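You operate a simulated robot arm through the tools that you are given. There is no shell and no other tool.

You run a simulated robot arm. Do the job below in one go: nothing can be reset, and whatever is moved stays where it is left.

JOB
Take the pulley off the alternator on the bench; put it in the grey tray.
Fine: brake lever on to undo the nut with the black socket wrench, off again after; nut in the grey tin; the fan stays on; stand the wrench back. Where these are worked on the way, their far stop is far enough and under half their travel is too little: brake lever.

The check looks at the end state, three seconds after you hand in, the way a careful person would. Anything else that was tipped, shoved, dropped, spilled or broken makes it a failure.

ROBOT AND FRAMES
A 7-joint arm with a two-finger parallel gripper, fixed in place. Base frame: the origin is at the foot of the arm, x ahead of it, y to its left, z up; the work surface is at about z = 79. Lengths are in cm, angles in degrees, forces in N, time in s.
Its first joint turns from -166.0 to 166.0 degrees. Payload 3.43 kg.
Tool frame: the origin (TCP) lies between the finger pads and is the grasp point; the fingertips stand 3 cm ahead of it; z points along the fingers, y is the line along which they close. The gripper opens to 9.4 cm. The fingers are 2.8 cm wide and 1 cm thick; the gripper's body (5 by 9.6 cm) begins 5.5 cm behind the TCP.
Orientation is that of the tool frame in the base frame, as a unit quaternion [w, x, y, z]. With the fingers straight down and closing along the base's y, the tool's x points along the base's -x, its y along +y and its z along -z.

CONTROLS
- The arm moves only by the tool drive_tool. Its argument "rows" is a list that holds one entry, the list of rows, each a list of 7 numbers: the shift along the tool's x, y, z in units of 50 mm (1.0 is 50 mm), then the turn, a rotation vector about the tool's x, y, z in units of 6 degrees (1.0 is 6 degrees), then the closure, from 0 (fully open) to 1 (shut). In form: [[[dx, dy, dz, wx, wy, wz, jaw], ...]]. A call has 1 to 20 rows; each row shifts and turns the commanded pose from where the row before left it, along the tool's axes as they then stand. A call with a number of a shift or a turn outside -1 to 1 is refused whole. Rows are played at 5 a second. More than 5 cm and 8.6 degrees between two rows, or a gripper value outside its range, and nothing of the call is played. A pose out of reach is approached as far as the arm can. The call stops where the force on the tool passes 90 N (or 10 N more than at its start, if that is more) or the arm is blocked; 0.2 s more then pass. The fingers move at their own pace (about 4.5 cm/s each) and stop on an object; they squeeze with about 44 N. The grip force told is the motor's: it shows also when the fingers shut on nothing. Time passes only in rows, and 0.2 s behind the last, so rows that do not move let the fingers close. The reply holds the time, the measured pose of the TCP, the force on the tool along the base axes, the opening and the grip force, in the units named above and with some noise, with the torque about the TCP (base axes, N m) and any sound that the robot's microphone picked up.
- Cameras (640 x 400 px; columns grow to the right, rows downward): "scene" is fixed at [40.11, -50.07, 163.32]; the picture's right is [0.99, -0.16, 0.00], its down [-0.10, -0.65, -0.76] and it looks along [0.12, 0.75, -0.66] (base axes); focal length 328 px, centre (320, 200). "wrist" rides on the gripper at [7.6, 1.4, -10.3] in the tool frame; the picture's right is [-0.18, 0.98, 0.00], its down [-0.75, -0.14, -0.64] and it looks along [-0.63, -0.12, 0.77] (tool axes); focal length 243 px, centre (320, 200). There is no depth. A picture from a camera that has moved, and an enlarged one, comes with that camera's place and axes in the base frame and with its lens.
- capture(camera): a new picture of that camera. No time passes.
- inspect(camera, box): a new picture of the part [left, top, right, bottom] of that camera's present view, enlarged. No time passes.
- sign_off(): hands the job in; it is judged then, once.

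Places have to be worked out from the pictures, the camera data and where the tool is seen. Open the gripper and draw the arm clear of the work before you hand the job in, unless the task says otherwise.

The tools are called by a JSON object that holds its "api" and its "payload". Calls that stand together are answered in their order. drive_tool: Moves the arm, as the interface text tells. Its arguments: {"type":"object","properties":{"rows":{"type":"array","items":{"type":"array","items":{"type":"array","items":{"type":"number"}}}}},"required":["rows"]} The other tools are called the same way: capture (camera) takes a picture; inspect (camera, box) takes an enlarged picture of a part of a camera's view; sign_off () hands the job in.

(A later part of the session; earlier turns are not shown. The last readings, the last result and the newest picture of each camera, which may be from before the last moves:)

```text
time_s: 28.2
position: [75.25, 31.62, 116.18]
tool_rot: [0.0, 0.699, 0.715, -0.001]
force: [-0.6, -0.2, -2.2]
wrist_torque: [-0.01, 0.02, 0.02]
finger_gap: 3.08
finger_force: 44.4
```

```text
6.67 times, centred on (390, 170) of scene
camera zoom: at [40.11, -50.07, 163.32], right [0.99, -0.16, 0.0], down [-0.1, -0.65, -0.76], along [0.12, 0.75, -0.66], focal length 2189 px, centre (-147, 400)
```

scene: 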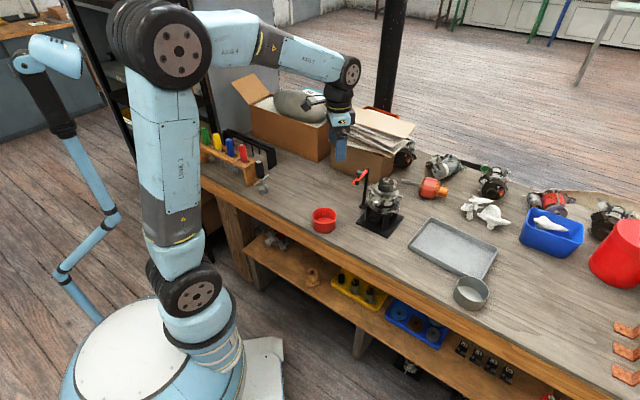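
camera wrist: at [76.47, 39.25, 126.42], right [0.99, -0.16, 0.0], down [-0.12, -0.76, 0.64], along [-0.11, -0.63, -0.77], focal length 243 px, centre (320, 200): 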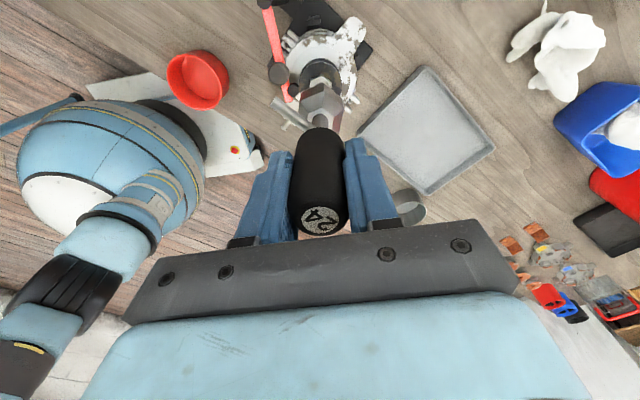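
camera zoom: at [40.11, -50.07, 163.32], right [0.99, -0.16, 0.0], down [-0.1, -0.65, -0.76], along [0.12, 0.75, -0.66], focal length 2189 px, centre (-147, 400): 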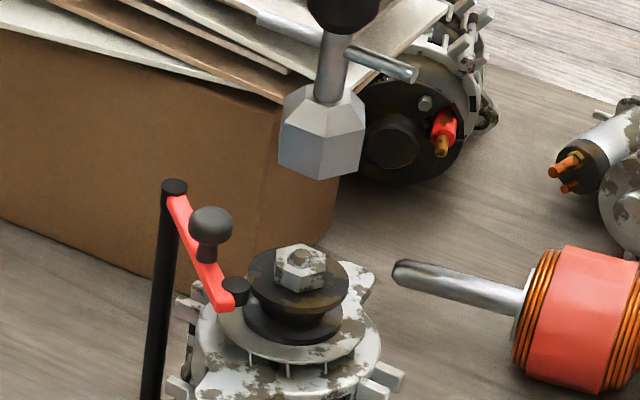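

Tool yaw reads 1.3°. I enlarge the socket and nut together to check their lateral alignment.

{"api": "inspect", "payload": {"camera": "scene", "box": [375, 145, 405, 195]}}

{"api": "inspect", "payload": {"camera": "wrist", "box": [260, 40, 380, 140]}}

```text
8.00 times, centred on (390, 170) of scene
camera zoom: at [40.11, -50.07, 163.32], right [0.99, -0.16, 0.0], down [-0.1, -0.65, -0.76], along [0.12, 0.75, -0.66], focal length 2626 px, centre (-240, 440)
```

zoom: 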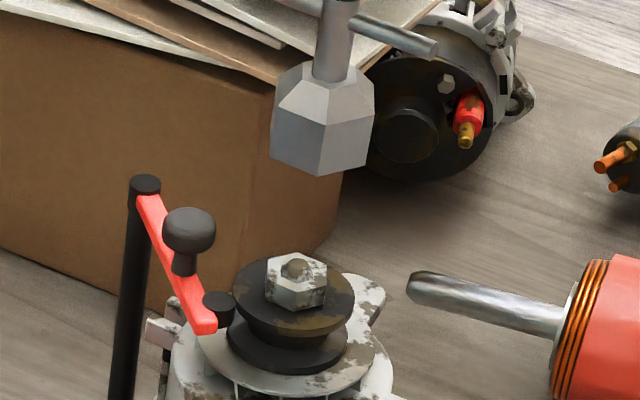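

```text
4.00 times, centred on (320, 90) of wrist
camera zoom: at [76.47, 39.25, 126.42], right [0.99, -0.16, 0.0], down [-0.12, -0.76, 0.64], along [-0.11, -0.63, -0.77], focal length 970 px, centre (320, 640)
```

zoom: 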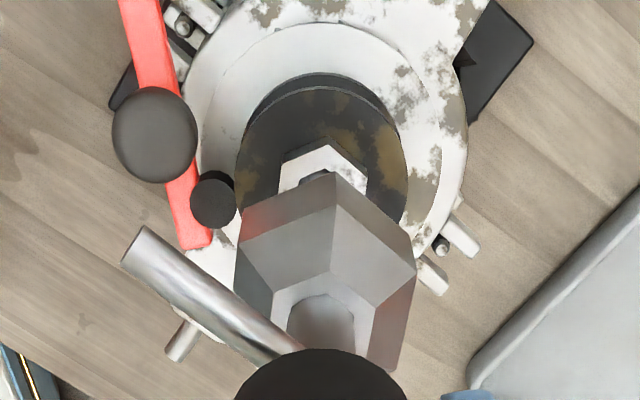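

Comparing both views, the socket axis lies within about 1–2 mm of the nut axis. I make a small correction and lower to about 1 cm above the nut.

{"api": "drive_tool", "payload": {"rows": [[[0.01, 0.02, 0.3, 0, 0, 0, 1], [0, 0, 0.3, 0, 0, 0, 1], [0, 0, 0.3, 0, 0, 0, 1], [0, 0, 0.2, 0, 0, 0, 1], [0, 0, 0, 0, 0, 0, 1], [0, 0, 0, 0, 0, 0, 1]]]}}

{"api": "inspect", "payload": {"camera": "scene", "box": [370, 150, 405, 195]}}

{"api": "inspect", "payload": {"camera": "wrist", "box": [260, 40, 380, 140]}}

```text
time_s: 29.6
position: [75.2, 31.63, 110.72]
tool_rot: [0.0, 0.699, 0.715, -0.001]
force: [-0.5, 0.7, -3.3]
wrist_torque: [0.0, 0.01, -0.03]
finger_gap: 3.09
finger_force: 43.8
```

```text
8.89 times, centred on (388, 172) of scene
camera zoom: at [40.11, -50.07, 163.32], right [0.99, -0.16, 0.0], down [-0.1, -0.65, -0.76], along [0.12, 0.75, -0.66], focal length 2918 px, centre (-280, 444)
```

zoom: 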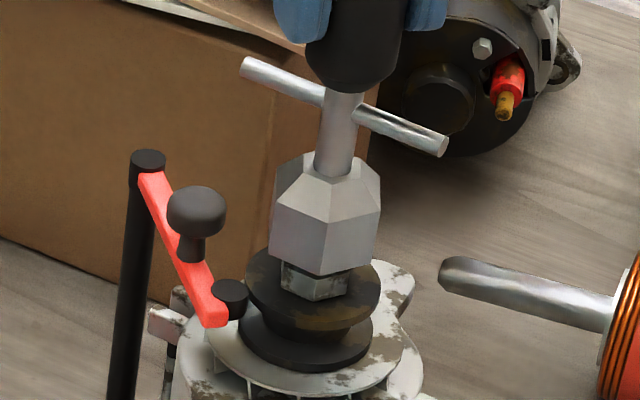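

```text
4.00 times, centred on (320, 90) of wrist
camera zoom: at [76.49, 39.21, 120.94], right [0.99, -0.16, 0.0], down [-0.12, -0.76, 0.64], along [-0.11, -0.63, -0.77], focal length 970 px, centre (320, 640)
```

zoom: 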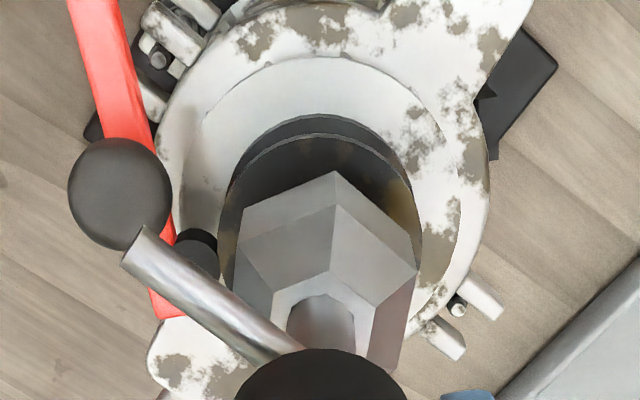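

Alignment still looks good in both views. I lower slowly onto the nut and watch the force.

{"api": "drive_tool", "payload": {"rows": [[[0, 0, 0.08, 0, 0, 0, 1], [0, 0, 0.08, 0, 0, 0, 1], [0, 0, 0.06, 0, 0, 0, 1], [0, 0, 0.06, 0, 0, 0, 1], [0, 0, 0, 0, 0, 0, 1]]]}}

{"api": "inspect", "payload": {"camera": "scene", "box": [370, 150, 405, 195]}}

```text
time_s: 30.8
position: [75.34, 31.65, 109.26]
tool_rot: [0.0, 0.699, 0.715, 0.0]
force: [1.2, 0.0, -1.8]
wrist_torque: [0.01, -0.03, 0.01]
finger_gap: 3.1
finger_force: 44.0
```

```text
8.89 times, centred on (388, 172) of scene
camera zoom: at [40.11, -50.07, 163.32], right [0.99, -0.16, 0.0], down [-0.1, -0.65, -0.76], along [0.12, 0.75, -0.66], focal length 2918 px, centre (-280, 444)
```

zoom: 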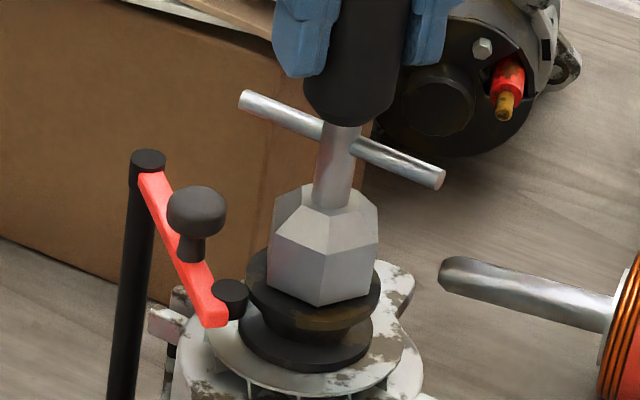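

No contact force yet and the socket already hides the nut. I continue down in small steps.

{"api": "drive_tool", "payload": {"rows": [[[0, 0, 0.05, 0, 0, 0, 1], [0, 0, 0.05, 0, 0, 0, 1], [0, 0, 0, 0, 0, 0, 1]]]}}

{"api": "inspect", "payload": {"camera": "scene", "box": [370, 150, 405, 195]}}

```text
time_s: 31.6
position: [75.14, 31.53, 109.01]
tool_rot: [0.0, 0.7, 0.714, 0.003]
force: [8.2, 2.1, 26.9]
wrist_torque: [-0.02, -0.55, 0.02]
finger_gap: 3.11
finger_force: 43.8
```

```text
8.89 times, centred on (388, 172) of scene
camera zoom: at [40.11, -50.07, 163.32], right [0.99, -0.16, 0.0], down [-0.1, -0.65, -0.76], along [0.12, 0.75, -0.66], focal length 2918 px, centre (-280, 444)
```

zoom: 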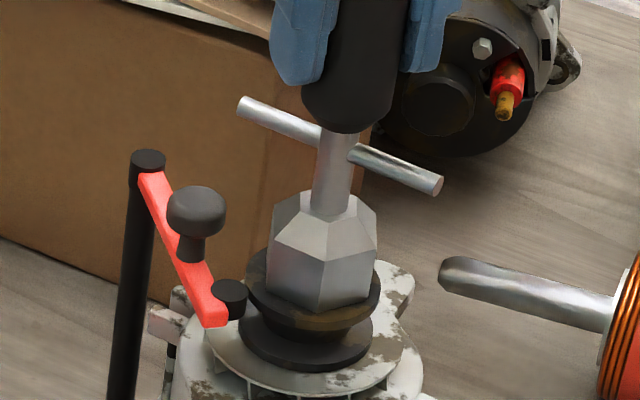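

Contact at 27 N, with the socket's rim about level with the pulley face, so it appears seated over the nut. I ease the pressure slightly and start turning counter-clockwise.

{"api": "drive_tool", "payload": {"rows": [[[0, 0, -0.03, 0, 0, 0, 1], [0, 0, 0, 0, 0, -0.5, 1], [0, 0, 0, 0, 0, -0.5, 1], [0, 0, 0, 0, 0, 0, 1]]]}}

{"api": "inspect", "payload": {"camera": "scene", "box": [365, 150, 405, 200]}}

```text
time_s: 32.6
position: [75.19, 31.64, 109.0]
tool_rot: [-0.001, 0.66, 0.751, -0.001]
force: [-2.3, -1.6, 13.6]
wrist_torque: [-0.39, 0.28, -0.12]
finger_gap: 3.1
finger_force: 43.5
```

```text
8.00 times, centred on (385, 175) of scene
camera zoom: at [40.11, -50.07, 163.32], right [0.99, -0.16, 0.0], down [-0.1, -0.65, -0.76], along [0.12, 0.75, -0.66], focal length 2626 px, centre (-200, 400)
```

zoom: 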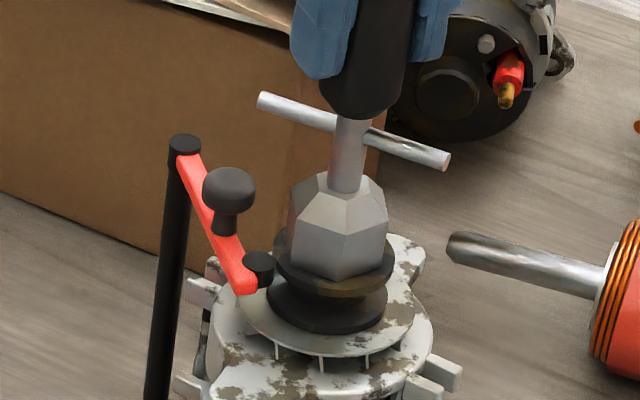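

Little torque so far. I keep turning counter-clockwise with light pressure and watch for the socket to bite.

{"api": "drive_tool", "payload": {"rows": [[[0, 0, 0, 0, 0, -0.7, 1], [0, 0, 0, 0, 0, -0.7, 1], [0, 0, 0, 0, 0, 0, 1]]]}}

{"api": "inspect", "payload": {"camera": "scene", "box": [365, 150, 405, 200]}}

```text
time_s: 33.4
position: [75.25, 31.67, 108.97]
tool_rot: [0.0, 0.604, 0.797, 0.0]
force: [-5.5, -0.4, 11.0]
wrist_torque: [-0.22, 0.47, -0.09]
finger_gap: 3.1
finger_force: 44.1
```

```text
8.00 times, centred on (385, 175) of scene
camera zoom: at [40.11, -50.07, 163.32], right [0.99, -0.16, 0.0], down [-0.1, -0.65, -0.76], along [0.12, 0.75, -0.66], focal length 2626 px, centre (-200, 400)
```

zoom: 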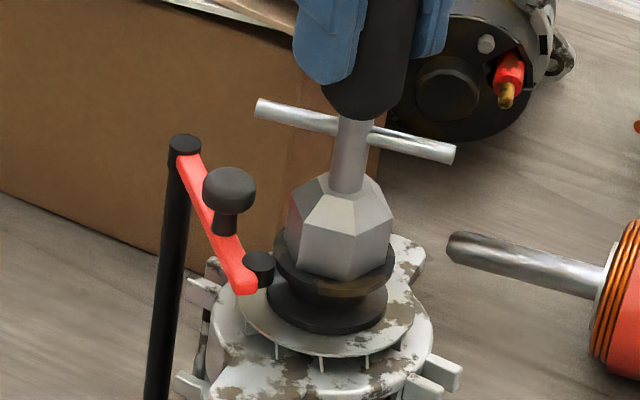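

The rim sits at the pulley face level, so the nut is inside, and the pulley isn't turning along. I continue counter-clockwise for a longer stroke.

{"api": "drive_tool", "payload": {"rows": [[[0, 0, 0, 0, 0, -0.8, 1], [0, 0, 0, 0, 0, -0.8, 1], [0, 0, 0, 0, 0, -0.8, 1], [0, 0, 0, 0, 0, -0.8, 1], [0, 0, 0, 0, 0, -0.8, 1], [0, 0, 0, 0, 0, -0.8, 1], [0, 0, 0, 0, 0, -0.8, 1], [0, 0, 0, 0, 0, -0.8, 1], [0, 0, 0, 0, 0, 0, 1]]]}}

{"api": "inspect", "payload": {"camera": "scene", "box": [365, 150, 405, 200]}}

```text
time_s: 35.4
position: [75.37, 31.72, 109.13]
tool_rot: [0.0, 0.308, 0.951, 0.0]
force: [0.9, -2.1, 0.1]
wrist_torque: [-0.12, -0.04, -0.01]
finger_gap: 3.13
finger_force: 44.1
```

```text
8.00 times, centred on (385, 175) of scene
camera zoom: at [40.11, -50.07, 163.32], right [0.99, -0.16, 0.0], down [-0.1, -0.65, -0.76], along [0.12, 0.75, -0.66], focal length 2626 px, centre (-200, 400)
```

zoom: 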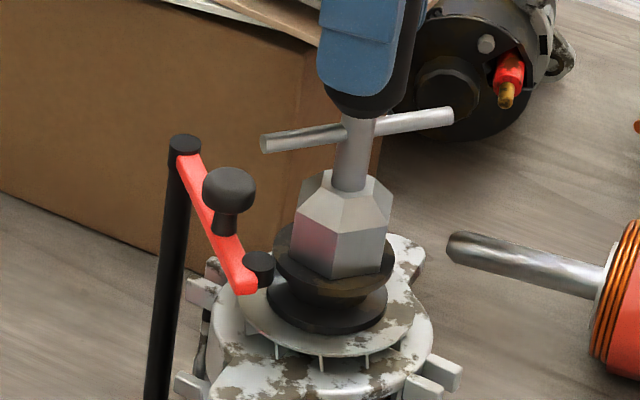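

The vertical force dropped to zero. I press down gently to see whether the socket has now dropped further onto the nut.

{"api": "drive_tool", "payload": {"rows": [[[0, 0, 0.05, 0, 0, 0, 1], [0, 0, 0, 0, 0, 0, 1], [0, 0, 0, 0, 0, 0, 1]]]}}

{"api": "inspect", "payload": {"camera": "scene", "box": [365, 150, 405, 200]}}

{"api": "inspect", "payload": {"camera": "wrist", "box": [240, 20, 400, 140]}}

```text
time_s: 36.2
position: [75.26, 31.72, 108.99]
tool_rot: [0.0, 0.31, 0.951, 0.001]
force: [-1.7, -4.0, 29.8]
wrist_torque: [-0.52, 0.57, -0.09]
finger_gap: 3.1
finger_force: 43.9
```

```text
8.00 times, centred on (385, 175) of scene
camera zoom: at [40.11, -50.07, 163.32], right [0.99, -0.16, 0.0], down [-0.1, -0.65, -0.76], along [0.12, 0.75, -0.66], focal length 2626 px, centre (-200, 400)
```

zoom: 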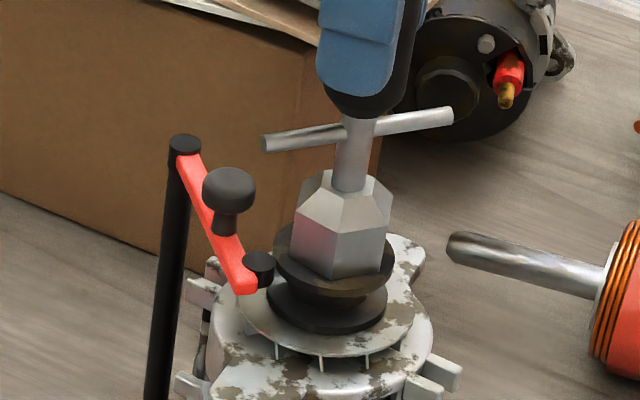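

```text
3.33 times, centred on (320, 80) of wrist
camera zoom: at [69.96, 37.26, 119.19], right [0.73, 0.69, 0.0], down [0.53, -0.56, 0.64], along [0.44, -0.46, -0.77], focal length 809 px, centre (320, 600)
```

zoom: 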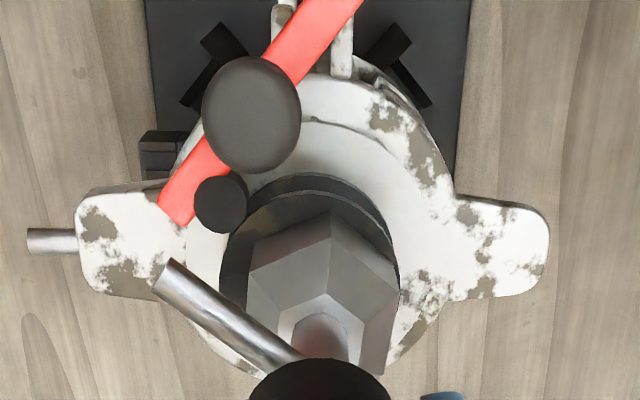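

Firm stop at the same height. To see what happened to the nut, I lift the wrench about 3 cm and look.

{"api": "drive_tool", "payload": {"rows": [[[0, 0, -0.1, 0, 0, 0, 1], [0, 0, -0.2, 0, 0, 0, 1], [0, 0, -0.3, 0, 0, 0, 1], [0, 0, 0, 0, 0, 0, 1]]]}}

{"api": "inspect", "payload": {"camera": "scene", "box": [375, 170, 400, 195]}}

{"api": "inspect", "payload": {"camera": "wrist", "box": [240, 20, 400, 140]}}

```text
time_s: 37.2
position: [75.5, 31.82, 111.58]
tool_rot: [-0.001, 0.309, 0.951, 0.0]
force: [-0.7, -0.1, -2.6]
wrist_torque: [0.01, 0.0, 0.01]
finger_gap: 3.07
finger_force: 43.8
```

```text
16.00 times, centred on (388, 182) of scene
camera zoom: at [40.11, -50.07, 163.32], right [0.99, -0.16, 0.0], down [-0.1, -0.65, -0.76], along [0.12, 0.75, -0.66], focal length 5253 px, centre (-760, 480)
```

zoom: 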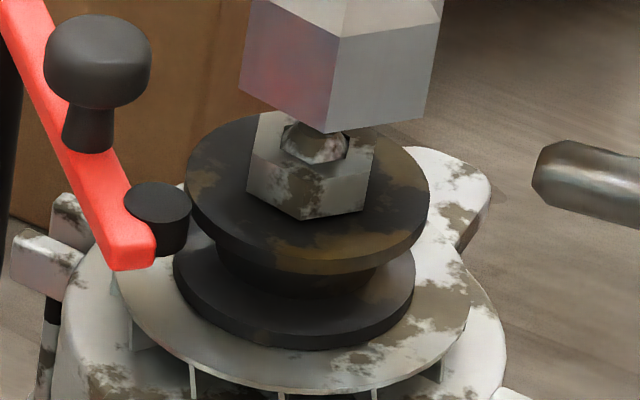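

```text
3.33 times, centred on (320, 80) of wrist
camera zoom: at [70.18, 37.41, 121.81], right [0.73, 0.69, 0.0], down [0.53, -0.56, 0.64], along [0.44, -0.47, -0.77], focal length 809 px, centre (320, 600)
```

zoom: 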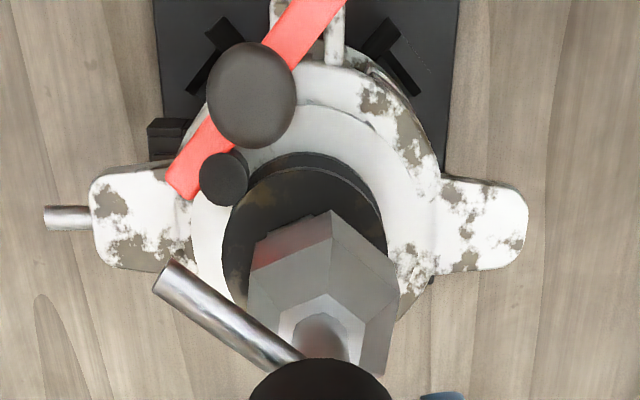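

The nut stayed on the shaft, but its rust pattern and angle show it turned the 53° with the wrench, so the thread is undoing easily. I re-seat the socket and turn further.

{"api": "drive_tool", "payload": {"rows": [[[0, 0, 0.25, 0, 0, 0, 1], [0, 0, 0.2, 0, 0, 0, 1], [0, 0, 0.08, 0, 0, 0, 1], [0, 0, 0, 0, 0, 0, 1]]]}}

```text
time_s: 38.2
position: [75.3, 31.68, 108.99]
tool_rot: [-0.001, 0.31, 0.951, 0.0]
force: [-6.9, -4.2, 9.1]
wrist_torque: [-0.39, 0.63, -0.02]
finger_gap: 3.1
finger_force: 44.0
```

Seated again at 9 N. I now turn counter-clockwise about 108°.

{"api": "drive_tool", "payload": {"rows": [[[0, 0, 0, 0, 0, -0.9, 1], [0, 0, 0, 0, 0, -0.9, 1], [0, 0, 0, 0, 0, -0.9, 1], [0, 0, 0, 0, 0, -0.9, 1], [0, 0, 0, 0, 0, -0.9, 1], [0, 0, 0, 0, 0, -0.9, 1], [0, 0, 0, 0, 0, -0.9, 1], [0, 0, 0, 0, 0, -0.9, 1], [0, 0, 0, 0, 0, -0.9, 1], [0, 0, 0, 0, 0, -0.9, 1], [0, 0, 0, 0, 0, -0.9, 1], [0, 0, 0, 0, 0, -0.9, 1], [0, 0, 0, 0, 0, -0.9, 1], [0, 0, 0, 0, 0, -0.9, 1], [0, 0, 0, 0, 0, -0.9, 1], [0, 0, 0, 0, 0, -0.9, 1], [0, 0, 0, 0, 0, -0.9, 1], [0, 0, 0, 0, 0, -0.9, 1], [0, 0, 0, 0, 0, -0.9, 1], [0, 0, 0, 0, 0, 0, 1]]]}}

{"api": "inspect", "payload": {"camera": "scene", "box": [365, 150, 405, 200]}}

```text
time_s: 42.4
position: [75.38, 31.69, 109.04]
tool_rot: [0.0, -0.55, 0.835, 0.001]
force: [1.0, -0.8, -2.4]
wrist_torque: [-0.01, 0.0, 0.0]
finger_gap: 3.08
finger_force: 43.7
```

```text
8.00 times, centred on (385, 175) of scene
camera zoom: at [40.11, -50.07, 163.32], right [0.99, -0.16, 0.0], down [-0.1, -0.65, -0.76], along [0.12, 0.75, -0.66], focal length 2626 px, centre (-200, 400)
```

zoom: 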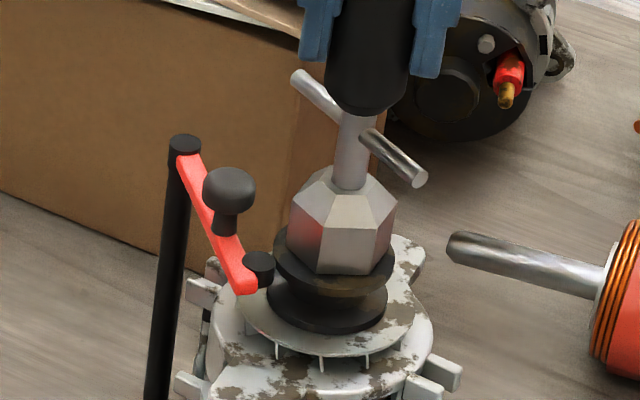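

All reaction vanished (only the wrench's own weight remains), so the nut may be free. I lift slowly and look.

{"api": "drive_tool", "payload": {"rows": [[[0, 0, -0.1, 0, 0, 0, 1], [0, 0, -0.2, 0, 0, 0, 1], [0, 0, -0.3, 0, 0, 0, 1], [0, 0, 0, 0, 0, 0, 1]]]}}

{"api": "inspect", "payload": {"camera": "scene", "box": [375, 165, 405, 195]}}

{"api": "inspect", "payload": {"camera": "wrist", "box": [240, 20, 400, 140]}}

```text
time_s: 43.4
position: [75.37, 31.53, 112.1]
tool_rot: [-0.001, -0.549, 0.836, 0.001]
force: [-0.1, 0.5, -3.4]
wrist_torque: [0.01, 0.0, -0.01]
finger_gap: 3.13
finger_force: 43.8
```

```text
13.33 times, centred on (390, 180) of scene
camera zoom: at [40.11, -50.07, 163.32], right [0.99, -0.16, 0.0], down [-0.1, -0.65, -0.76], along [0.12, 0.75, -0.66], focal length 4377 px, centre (-613, 467)
```

zoom: 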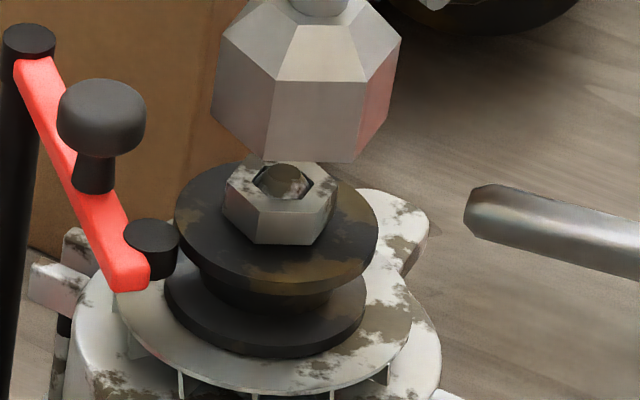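

```text
3.33 times, centred on (320, 80) of wrist
camera zoom: at [71.0, 25.06, 122.23], right [-0.83, 0.56, 0.0], down [0.43, 0.64, 0.64], along [0.36, 0.53, -0.77], focal length 809 px, centre (320, 600)
```

zoom: 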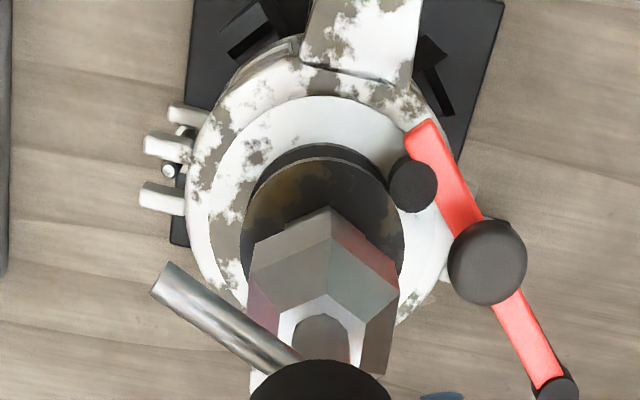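

The nut now shows a gap around the stud. I zoom in harder to judge whether it is loose or still threaded.

{"api": "inspect", "payload": {"camera": "scene", "box": [380, 172, 396, 188]}}

{"api": "capture", "payload": {"camera": "wrist"}}

```text
16.00 times, centred on (388, 180) of scene
camera zoom: at [40.11, -50.07, 163.32], right [0.99, -0.16, 0.0], down [-0.1, -0.65, -0.76], along [0.12, 0.75, -0.66], focal length 5253 px, centre (-768, 520)
```

zoom: 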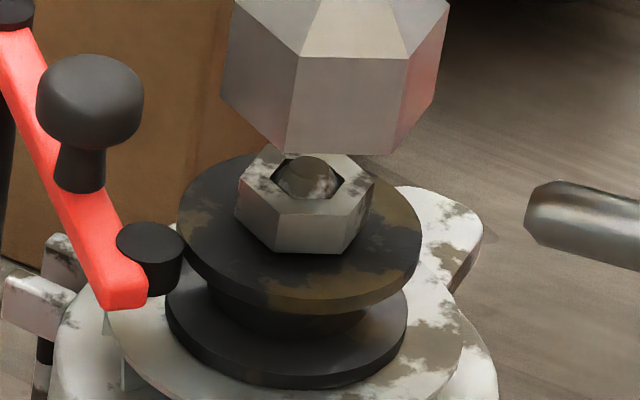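

```text
taken
camera wrist: at [71.0, 25.06, 122.23], right [-0.83, 0.56, 0.0], down [0.43, 0.64, 0.64], along [0.36, 0.53, -0.77], focal length 243 px, centre (320, 200)
```

wrist: 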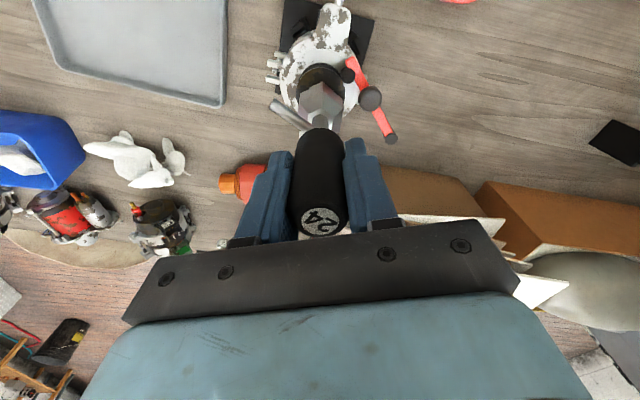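

The nut has risen under 1 mm, so I can't be sure it's off the thread. I re-seat the socket and turn further.

{"api": "drive_tool", "payload": {"rows": [[[0, 0, 0.25, 0, 0, 0, 1], [0, 0, 0.2, 0, 0, 0, 1], [0, 0, 0.12, 0, 0, 0, 1], [0, 0, 0, 0, 0, 0, 1]]]}}

```text
time_s: 44.4
position: [75.15, 31.45, 109.17]
tool_rot: [0.0, -0.549, 0.836, 0.001]
force: [-0.4, 0.0, -1.7]
wrist_torque: [0.01, -0.05, 0.03]
finger_gap: 3.08
finger_force: 43.9
```

{"api": "drive_tool", "payload": {"rows": [[[0, 0, 0.02, 0, 0, -0.9, 1], [0, 0, 0, 0, 0, -0.9, 1], [0, 0, 0, 0, 0, -0.9, 1], [0, 0, 0, 0, 0, -0.9, 1], [0, 0, 0, 0, 0, -0.9, 1], [0, 0, 0, 0, 0, -0.9, 1], [0, 0, 0, 0, 0, -0.9, 1], [0, 0, 0, 0, 0, -0.9, 1], [0, 0, 0, 0, 0, -0.9, 1], [0, 0, 0, 0, 0, -0.9, 1], [0, 0, 0, 0, 0, -0.9, 1], [0, 0, 0, 0, 0, -0.9, 1], [0, 0, 0, 0, 0, 0, 1]]]}}

{"api": "inspect", "payload": {"camera": "scene", "box": [365, 150, 405, 200]}}

```text
time_s: 47.2
position: [75.25, 31.59, 108.94]
tool_rot: [-0.001, 0.912, -0.41, -0.001]
force: [-0.4, 0.0, -2.7]
wrist_torque: [0.02, 0.04, 0.03]
finger_gap: 3.1
finger_force: 43.9
```

```text
8.00 times, centred on (385, 175) of scene
camera zoom: at [40.11, -50.07, 163.32], right [0.99, -0.16, 0.0], down [-0.1, -0.65, -0.76], along [0.12, 0.75, -0.66], focal length 2626 px, centre (-200, 400)
```

zoom: 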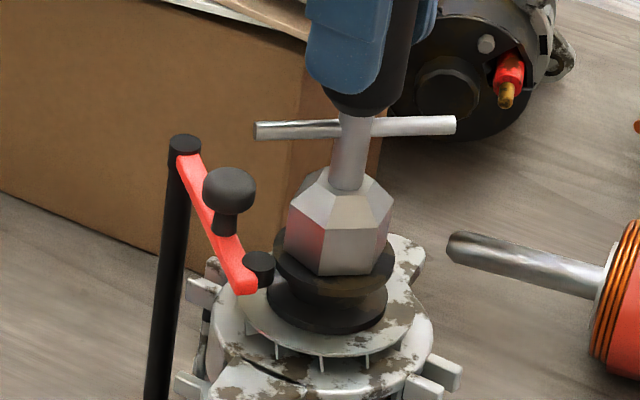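

The turn of a further 65° met no resistance at all (only the wrench's weight is felt). I lift again to compare the nut's height and angle.

{"api": "drive_tool", "payload": {"rows": [[[0, 0, -0.1, 0, 0, 0, 1], [0, 0, -0.3, 0, 0, 0, 1], [0, 0, -0.5, 0, 0, 0, 1], [0, 0, -0.5, 0, 0, 0, 1], [0, 0, 0, 0, 0, 0, 1]]]}}

{"api": "inspect", "payload": {"camera": "scene", "box": [380, 172, 396, 188]}}

{"api": "inspect", "payload": {"camera": "scene", "box": [360, 140, 420, 200]}}

```text
time_s: 48.4
position: [75.39, 31.79, 116.06]
tool_rot: [0.0, 0.911, -0.412, -0.001]
force: [-0.5, 0.6, -2.7]
wrist_torque: [0.01, -0.03, 0.01]
finger_gap: 3.08
finger_force: 43.6
```

```text
16.00 times, centred on (388, 180) of scene
camera zoom: at [40.11, -50.07, 163.32], right [0.99, -0.16, 0.0], down [-0.1, -0.65, -0.76], along [0.12, 0.75, -0.66], focal length 5253 px, centre (-768, 520)
```

zoom: 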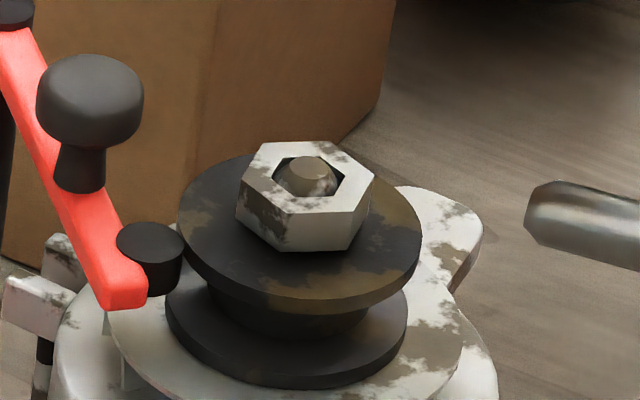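

```text
6.67 times, centred on (390, 170) of scene
camera zoom: at [40.11, -50.07, 163.32], right [0.99, -0.16, 0.0], down [-0.1, -0.65, -0.76], along [0.12, 0.75, -0.66], focal length 2189 px, centre (-147, 400)
```

zoom: 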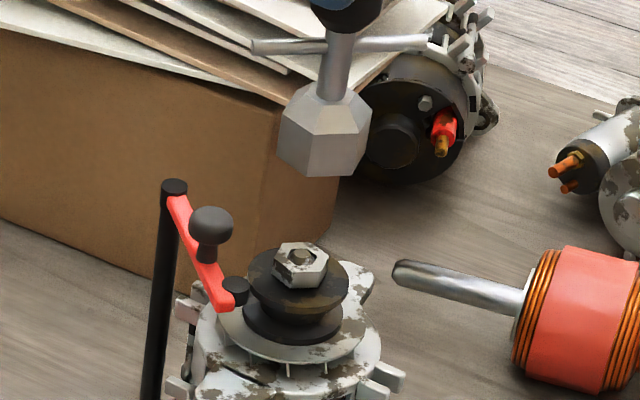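

The nut has only climbed about 1 mm over 220° of turning, so it is likely still on the thread. I wind the wrench back clockwise by 240° in the air for another stroke.

{"api": "drive_tool", "payload": {"rows": [[[0, 0, 0, 0, 0, 1, 1], [0, 0, 0, 0, 0, 1, 1], [0, 0, 0, 0, 0, 1, 1], [0, 0, 0, 0, 0, 1, 1], [0, 0, 0, 0, 0, 1, 1], [0, 0, 0, 0, 0, 1, 1], [0, 0, 0, 0, 0, 1, 1], [0, 0, 0, 0, 0, 1, 1], [0, 0, 0, 0, 0, 1, 1], [0, 0, 0, 0, 0, 1, 1], [0, 0, 0, 0, 0, 1, 1], [0, 0, 0, 0, 0, 1, 1], [0, 0, 0, 0, 0, 1, 1], [0, 0, 0, 0, 0, 1, 1], [0, 0, 0, 0, 0, 1, 1], [0, 0, 0, 0, 0, 1, 1], [0, 0, 0, 0, 0, 1, 1], [0, 0, 0, 0, 0, 1, 1], [0, 0, 0, 0, 0, 1, 1], [0, 0, 0, 0, 0, 1, 1]]]}}

{"api": "drive_tool", "payload": {"rows": [[[0, 0, 0, 0, 0, 1, 1], [0, 0, 0, 0, 0, 1, 1], [0, 0, 0, 0, 0, 1, 1], [0, 0, 0, 0, 0, 1, 1], [0, 0, 0, 0, 0, 1, 1], [0, 0, 0, 0, 0, 1, 1], [0, 0, 0, 0, 0, 1, 1], [0, 0, 0, 0, 0, 1, 1], [0, 0, 0, 0, 0, 1, 1], [0, 0, 0, 0, 0, 1, 1], [0, 0, 0, 0, 0, 1, 1], [0, 0, 0, 0, 0, 1, 1], [0, 0, 0, 0, 0, 1, 1], [0, 0, 0, 0, 0, 1, 1], [0, 0, 0, 0, 0, 1, 1], [0, 0, 0, 0, 0, 1, 1], [0, 0, 0, 0, 0, 1, 1], [0, 0, 0, 0, 0, 1, 1], [0, 0, 0, 0, 0, 1, 1], [0, 0, 0, 0, 0, 1, 1]]]}}

{"api": "inspect", "payload": {"camera": "scene", "box": [370, 145, 405, 190]}}

{"api": "inspect", "payload": {"camera": "wrist", "box": [260, 40, 380, 140]}}

```text
time_s: 52.6
position: [75.26, 31.61, 116.22]
tool_rot: [-0.001, -0.098, 0.995, 0.001]
force: [0.7, -0.7, -2.9]
wrist_torque: [0.0, -0.04, 0.01]
finger_gap: 3.07
finger_force: 44.2
```

```text
time_s: 56.8
position: [75.27, 31.63, 116.11]
tool_rot: [-0.001, 0.813, 0.582, 0.0]
force: [-0.5, 0.2, -2.7]
wrist_torque: [0.02, -0.02, -0.02]
finger_gap: 3.06
finger_force: 44.0
```

```text
8.89 times, centred on (388, 168) of scene
camera zoom: at [40.11, -50.07, 163.32], right [0.99, -0.16, 0.0], down [-0.1, -0.65, -0.76], along [0.12, 0.75, -0.66], focal length 2918 px, centre (-280, 489)
```

zoom: 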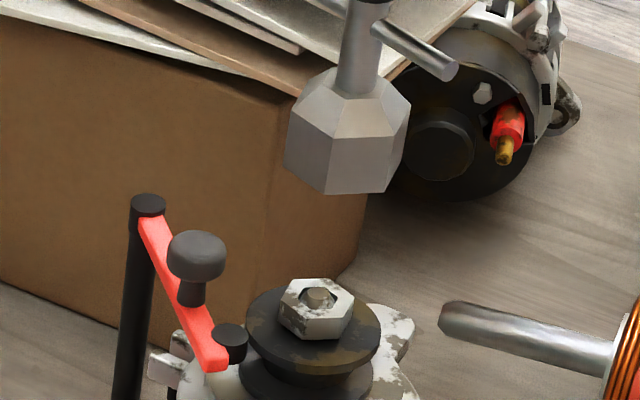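

```text
4.00 times, centred on (320, 90) of wrist
camera zoom: at [79.1, 38.35, 126.25], right [0.87, -0.49, 0.0], down [-0.37, -0.67, 0.64], along [-0.31, -0.56, -0.77], focal length 970 px, centre (320, 640)
```

zoom: 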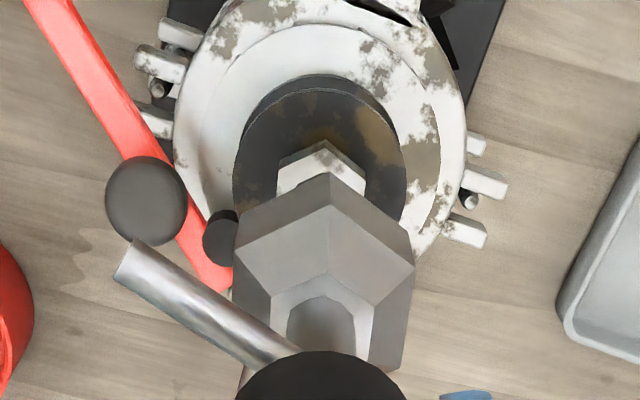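

Socket and nut hexes are again parallel. I lower onto the nut.

{"api": "drive_tool", "payload": {"rows": [[[0, 0, 0.4, 0, 0, 0, 1], [0, 0, 0.4, 0, 0, 0, 1], [0, 0, 0.3, 0, 0, 0, 1], [0, 0, 0.14, 0, 0, 0, 1], [0, 0, 0.1, 0, 0, 0, 1], [0, 0, 0.06, 0, 0, 0, 1], [0, 0, 0, 0, 0, 0, 1]]]}}

{"api": "inspect", "payload": {"camera": "scene", "box": [365, 150, 405, 200]}}

```text
time_s: 58.4
position: [75.28, 31.66, 109.16]
tool_rot: [-0.001, 0.812, 0.584, -0.001]
force: [0.3, -0.9, -2.4]
wrist_torque: [0.0, 0.01, 0.0]
finger_gap: 3.07
finger_force: 43.9
```

```text
8.00 times, centred on (385, 175) of scene
camera zoom: at [40.11, -50.07, 163.32], right [0.99, -0.16, 0.0], down [-0.1, -0.65, -0.76], along [0.12, 0.75, -0.66], focal length 2626 px, centre (-200, 400)
```

zoom: 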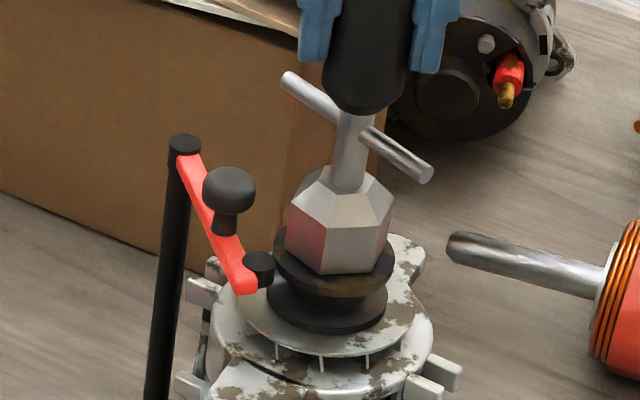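

No reaction yet. A dark mark on the alternator's front bracket caught my eye, so I check the whole unit before turning.

{"api": "inspect", "payload": {"camera": "scene", "box": [345, 165, 415, 245]}}

```text
5.00 times, centred on (380, 205) of scene
camera zoom: at [40.11, -50.07, 163.32], right [0.99, -0.16, 0.0], down [-0.1, -0.65, -0.76], along [0.12, 0.75, -0.66], focal length 1641 px, centre (20, 175)
```

zoom: 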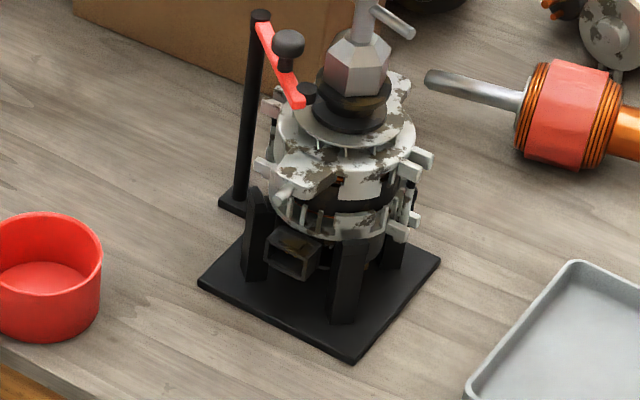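

It is only a shadow; the unit stands as before. I turn counter-clockwise through a long stroke.

{"api": "drive_tool", "payload": {"rows": [[[0, 0, 0.01, 0, 0, -1, 1], [0, 0, 0, 0, 0, -1, 1], [0, 0, 0, 0, 0, -1, 1], [0, 0, 0, 0, 0, -1, 1], [0, 0, 0, 0, 0, -1, 1], [0, 0, 0, 0, 0, -1, 1], [0, 0, 0, 0, 0, -1, 1], [0, 0, 0, 0, 0, -1, 1], [0, 0, 0, 0, 0, -1, 1], [0, 0, 0, 0, 0, -1, 1], [0, 0, 0, 0, 0, -1, 1], [0, 0, 0, 0, 0, -1, 1], [0, 0, 0, 0, 0, -1, 1], [0, 0, 0, 0, 0, -1, 1], [0, 0, 0, 0, 0, -1, 1], [0, 0, 0, 0, 0, -1, 1], [0, 0, 0, 0, 0, -1, 1], [0, 0, 0, 0, 0, -1, 1], [0, 0, 0, 0, 0, -1, 1], [0, 0, 0, 0, 0, -1, 1]]]}}

{"api": "drive_tool", "payload": {"rows": [[[0, 0, 0, 0, 0, -1, 1], [0, 0, 0, 0, 0, -1, 1], [0, 0, 0, 0, 0, -1, 1], [0, 0, 0, 0, 0, -1, 1], [0, 0, 0, 0, 0, -1, 1], [0, 0, 0, 0, 0, -1, 1], [0, 0, 0, 0, 0, -1, 1], [0, 0, 0, 0, 0, -1, 1], [0, 0, 0, 0, 0, -1, 1], [0, 0, 0, 0, 0, -1, 1], [0, 0, 0, 0, 0, -1, 1], [0, 0, 0, 0, 0, -1, 1], [0, 0, 0, 0, 0, -1, 1], [0, 0, 0, 0, 0, -1, 1], [0, 0, 0, 0, 0, -1, 1], [0, 0, 0, 0, 0, -1, 1], [0, 0, 0, 0, 0, -1, 1], [0, 0, 0, 0, 0, -1, 1], [0, 0, 0, 0, 0, -1, 1], [0, 0, 0, 0, 0, -1, 1]]]}}

{"api": "drive_tool", "payload": {"rows": [[[0, 0, -0.1, 0, 0, 0, 1], [0, 0, -0.3, 0, 0, 0, 1], [0, 0, -0.5, 0, 0, 0, 1], [0, 0, -0.5, 0, 0, 0, 1], [0, 0, 0, 0, 0, 0, 1]]]}}

{"api": "inspect", "payload": {"camera": "scene", "box": [380, 172, 396, 188]}}

{"api": "inspect", "payload": {"camera": "scene", "box": [360, 140, 420, 200]}}

```text
time_s: 62.6
position: [75.29, 31.69, 108.96]
tool_rot: [-0.001, -0.101, 0.995, 0.001]
force: [0.1, 0.3, -1.7]
wrist_torque: [0.03, 0.0, 0.01]
finger_gap: 3.07
finger_force: 44.1
```

```text
time_s: 66.8
position: [75.17, 31.77, 109.09]
tool_rot: [-0.001, 0.912, -0.411, 0.0]
force: [0.1, 0.4, -3.0]
wrist_torque: [-0.02, -0.02, 0.02]
finger_gap: 3.04
finger_force: 44.2
```

```text
time_s: 68.0
position: [75.28, 31.71, 115.96]
tool_rot: [-0.001, 0.911, -0.412, 0.0]
force: [-0.2, -0.2, -3.2]
wrist_torque: [0.0, 0.02, 0.0]
finger_gap: 3.07
finger_force: 43.9
```

```text
16.00 times, centred on (388, 180) of scene
camera zoom: at [40.11, -50.07, 163.32], right [0.99, -0.16, 0.0], down [-0.1, -0.65, -0.76], along [0.12, 0.75, -0.66], focal length 5253 px, centre (-768, 520)
```

zoom: 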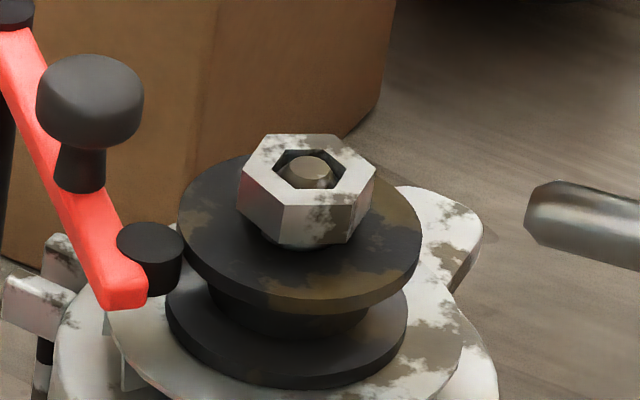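

```text
6.67 times, centred on (390, 170) of scene
camera zoom: at [40.11, -50.07, 163.32], right [0.99, -0.16, 0.0], down [-0.1, -0.65, -0.76], along [0.12, 0.75, -0.66], focal length 2189 px, centre (-147, 400)
```

zoom: 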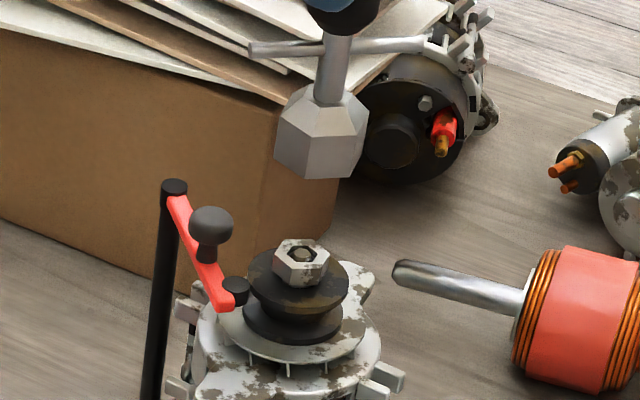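

The nut has now clearly climbed (about 3 mm over ~460°), so it is still on the thread and moving up. I wind back 240° in the air, re-seat and continue.

{"api": "drive_tool", "payload": {"rows": [[[0, 0, 0, 0, 0, 1, 1], [0, 0, 0, 0, 0, 1, 1], [0, 0, 0, 0, 0, 1, 1], [0, 0, 0, 0, 0, 1, 1], [0, 0, 0, 0, 0, 1, 1], [0, 0, 0, 0, 0, 1, 1], [0, 0, 0, 0, 0, 1, 1], [0, 0, 0, 0, 0, 1, 1], [0, 0, 0, 0, 0, 1, 1], [0, 0, 0, 0, 0, 1, 1], [0, 0, 0, 0, 0, 1, 1], [0, 0, 0, 0, 0, 1, 1], [0, 0, 0, 0, 0, 1, 1], [0, 0, 0, 0, 0, 1, 1], [0, 0, 0, 0, 0, 1, 1], [0, 0, 0, 0, 0, 1, 1], [0, 0, 0, 0, 0, 1, 1], [0, 0, 0, 0, 0, 1, 1], [0, 0, 0, 0, 0, 1, 1], [0, 0, 0, 0, 0, 1, 1]]]}}

{"api": "drive_tool", "payload": {"rows": [[[0, 0, 0, 0, 0, 1, 1], [0, 0, 0, 0, 0, 1, 1], [0, 0, 0, 0, 0, 1, 1], [0, 0, 0, 0, 0, 1, 1], [0, 0, 0, 0, 0, 1, 1], [0, 0, 0, 0, 0, 1, 1], [0, 0, 0, 0, 0, 1, 1], [0, 0, 0, 0, 0, 1, 1], [0, 0, 0, 0, 0, 1, 1], [0, 0, 0, 0, 0, 1, 1], [0, 0, 0, 0, 0, 1, 1], [0, 0, 0, 0, 0, 1, 1], [0, 0, 0, 0, 0, 1, 1], [0, 0, 0, 0, 0, 1, 1], [0, 0, 0, 0, 0, 1, 1], [0, 0, 0, 0, 0, 1, 1], [0, 0, 0, 0, 0, 1, 1], [0, 0, 0, 0, 0, 1, 1], [0, 0, 0, 0, 0, 1, 1], [0, 0, 0, 0, 0, 1, 1]]]}}

{"api": "drive_tool", "payload": {"rows": [[[0, 0, 0.4, 0, 0, 0, 1], [0, 0, 0.4, 0, 0, 0, 1], [0, 0, 0.25, 0, 0, 0, 1], [0, 0, 0.14, 0, 0, 0, 1], [0, 0, 0.1, 0, 0, 0, 1], [0, 0, 0.06, 0, 0, 0, 1], [0, 0, 0, 0, 0, 0, 1]]]}}

{"api": "inspect", "payload": {"camera": "scene", "box": [365, 150, 405, 200]}}

```text
time_s: 72.2
position: [75.24, 31.73, 116.18]
tool_rot: [0.0, -0.098, 0.995, 0.001]
force: [0.4, 0.2, -1.8]
wrist_torque: [-0.02, -0.03, 0.01]
finger_gap: 3.07
finger_force: 43.9
```

```text
time_s: 76.4
position: [75.31, 31.6, 116.05]
tool_rot: [-0.001, 0.813, 0.582, -0.001]
force: [0.4, 0.7, -3.0]
wrist_torque: [0.0, 0.03, -0.02]
finger_gap: 3.08
finger_force: 44.5
```

```text
time_s: 78.0
position: [75.32, 31.72, 109.16]
tool_rot: [-0.001, 0.812, 0.584, 0.0]
force: [-0.1, -0.8, -2.8]
wrist_torque: [0.01, -0.01, -0.02]
finger_gap: 3.08
finger_force: 43.9
```

```text
8.00 times, centred on (385, 175) of scene
camera zoom: at [40.11, -50.07, 163.32], right [0.99, -0.16, 0.0], down [-0.1, -0.65, -0.76], along [0.12, 0.75, -0.66], focal length 2626 px, centre (-200, 400)
```

zoom: 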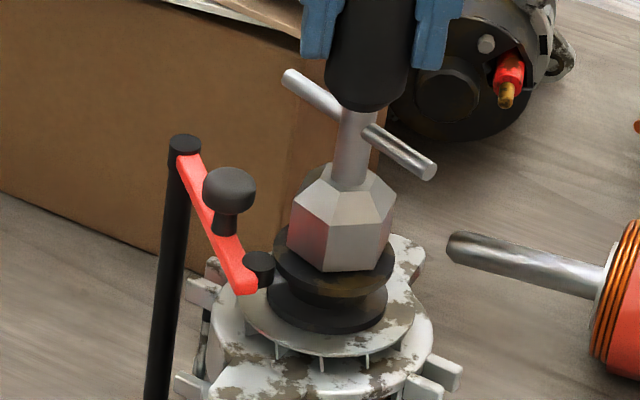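

The socket is seated again with no contact force. I turn another 240° counter-clockwise, then lift and look.

{"api": "drive_tool", "payload": {"rows": [[[0, 0, 0, 0, 0, -1, 1], [0, 0, 0, 0, 0, -1, 1], [0, 0, 0, 0, 0, -1, 1], [0, 0, 0, 0, 0, -1, 1], [0, 0, 0, 0, 0, -1, 1], [0, 0, 0, 0, 0, -1, 1], [0, 0, 0, 0, 0, -1, 1], [0, 0, 0, 0, 0, -1, 1], [0, 0, 0, 0, 0, -1, 1], [0, 0, 0, 0, 0, -1, 1], [0, 0, 0, 0, 0, -1, 1], [0, 0, 0, 0, 0, -1, 1], [0, 0, 0, 0, 0, -1, 1], [0, 0, 0, 0, 0, -1, 1], [0, 0, 0, 0, 0, -1, 1], [0, 0, 0, 0, 0, -1, 1], [0, 0, 0, 0, 0, -1, 1], [0, 0, 0, 0, 0, -1, 1], [0, 0, 0, 0, 0, -1, 1], [0, 0, 0, 0, 0, -1, 1]]]}}

{"api": "drive_tool", "payload": {"rows": [[[0, 0, 0, 0, 0, -1, 1], [0, 0, 0, 0, 0, -1, 1], [0, 0, 0, 0, 0, -1, 1], [0, 0, 0, 0, 0, -1, 1], [0, 0, 0, 0, 0, -1, 1], [0, 0, 0, 0, 0, -1, 1], [0, 0, 0, 0, 0, -1, 1], [0, 0, 0, 0, 0, -1, 1], [0, 0, 0, 0, 0, -1, 1], [0, 0, 0, 0, 0, -1, 1], [0, 0, 0, 0, 0, -1, 1], [0, 0, 0, 0, 0, -1, 1], [0, 0, 0, 0, 0, -1, 1], [0, 0, 0, 0, 0, -1, 1], [0, 0, 0, 0, 0, -1, 1], [0, 0, 0, 0, 0, -1, 1], [0, 0, 0, 0, 0, -1, 1], [0, 0, 0, 0, 0, -1, 1], [0, 0, 0, 0, 0, -1, 1], [0, 0, 0, 0, 0, -1, 1]]]}}

{"api": "drive_tool", "payload": {"rows": [[[0, 0, -0.1, 0, 0, 0, 1], [0, 0, -0.3, 0, 0, 0, 1], [0, 0, -0.5, 0, 0, 0, 1], [0, 0, -0.5, 0, 0, 0, 1], [0, 0, 0, 0, 0, 0, 1]]]}}

{"api": "inspect", "payload": {"camera": "scene", "box": [380, 172, 396, 188]}}

{"api": "inspect", "payload": {"camera": "scene", "box": [360, 140, 420, 200]}}

```text
time_s: 82.2
position: [75.43, 31.57, 109.31]
tool_rot: [-0.001, -0.101, 0.995, 0.0]
force: [-0.7, -0.2, -2.4]
wrist_torque: [-0.02, 0.02, 0.01]
finger_gap: 3.07
finger_force: 44.1
```

```text
time_s: 86.4
position: [75.32, 31.64, 109.26]
tool_rot: [0.0, 0.912, -0.41, -0.001]
force: [0.3, -0.7, -2.4]
wrist_torque: [-0.02, 0.0, 0.0]
finger_gap: 3.06
finger_force: 44.1
```

```text
time_s: 87.6
position: [75.34, 31.69, 115.99]
tool_rot: [0.0, 0.911, -0.412, 0.0]
force: [-0.6, -0.5, -2.1]
wrist_torque: [0.0, 0.03, 0.03]
finger_gap: 3.06
finger_force: 43.5
```

```text
16.00 times, centred on (388, 180) of scene
camera zoom: at [40.11, -50.07, 163.32], right [0.99, -0.16, 0.0], down [-0.1, -0.65, -0.76], along [0.12, 0.75, -0.66], focal length 5253 px, centre (-768, 520)
```

zoom: 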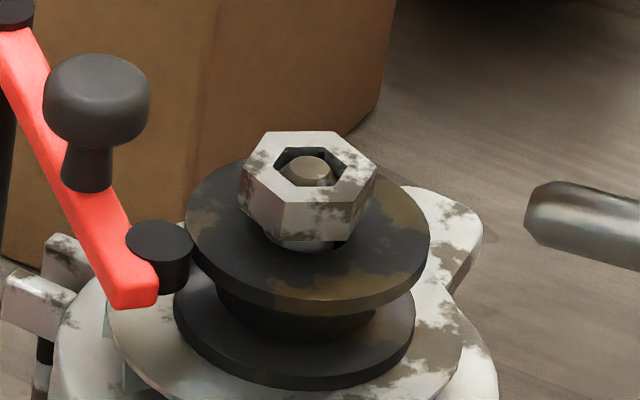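

```text
6.67 times, centred on (390, 170) of scene
camera zoom: at [40.11, -50.07, 163.32], right [0.99, -0.16, 0.0], down [-0.1, -0.65, -0.76], along [0.12, 0.75, -0.66], focal length 2189 px, centre (-147, 400)
```

zoom: 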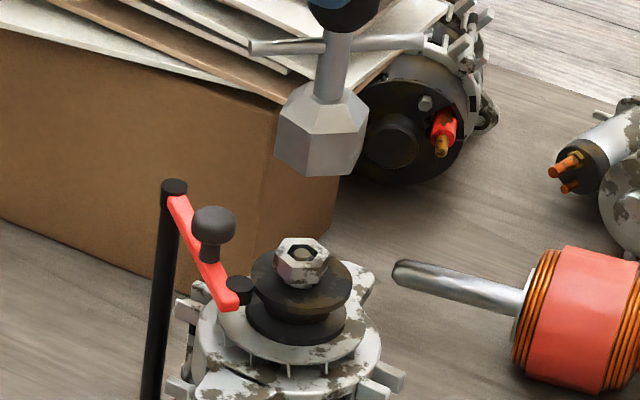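

The nut is up about 4.6 mm after ~700° and no longer clamps (the pulley has shifted ~1.5 mm under the brake pad), but is still threaded. I test in the air whether the wrist can turn another 60° counter-clockwise for longer strokes.

{"api": "drive_tool", "payload": {"rows": [[[0, 0, 0, 0, 0, -1, 1], [0, 0, 0, 0, 0, -1, 1], [0, 0, 0, 0, 0, -1, 1], [0, 0, 0, 0, 0, -1, 1], [0, 0, 0, 0, 0, -1, 1], [0, 0, 0, 0, 0, -1, 1], [0, 0, 0, 0, 0, -1, 1], [0, 0, 0, 0, 0, -1, 1], [0, 0, 0, 0, 0, -1, 1], [0, 0, 0, 0, 0, -1, 1], [0, 0, 0, 0, 0, 0, 1]]]}}

```text
time_s: 90.0
position: [75.3, 31.64, 116.3]
tool_rot: [0.0, 0.995, 0.1, -0.001]
force: [0.5, 0.3, -2.5]
wrist_torque: [-0.02, 0.01, 0.01]
finger_gap: 3.06
finger_force: 43.8
```

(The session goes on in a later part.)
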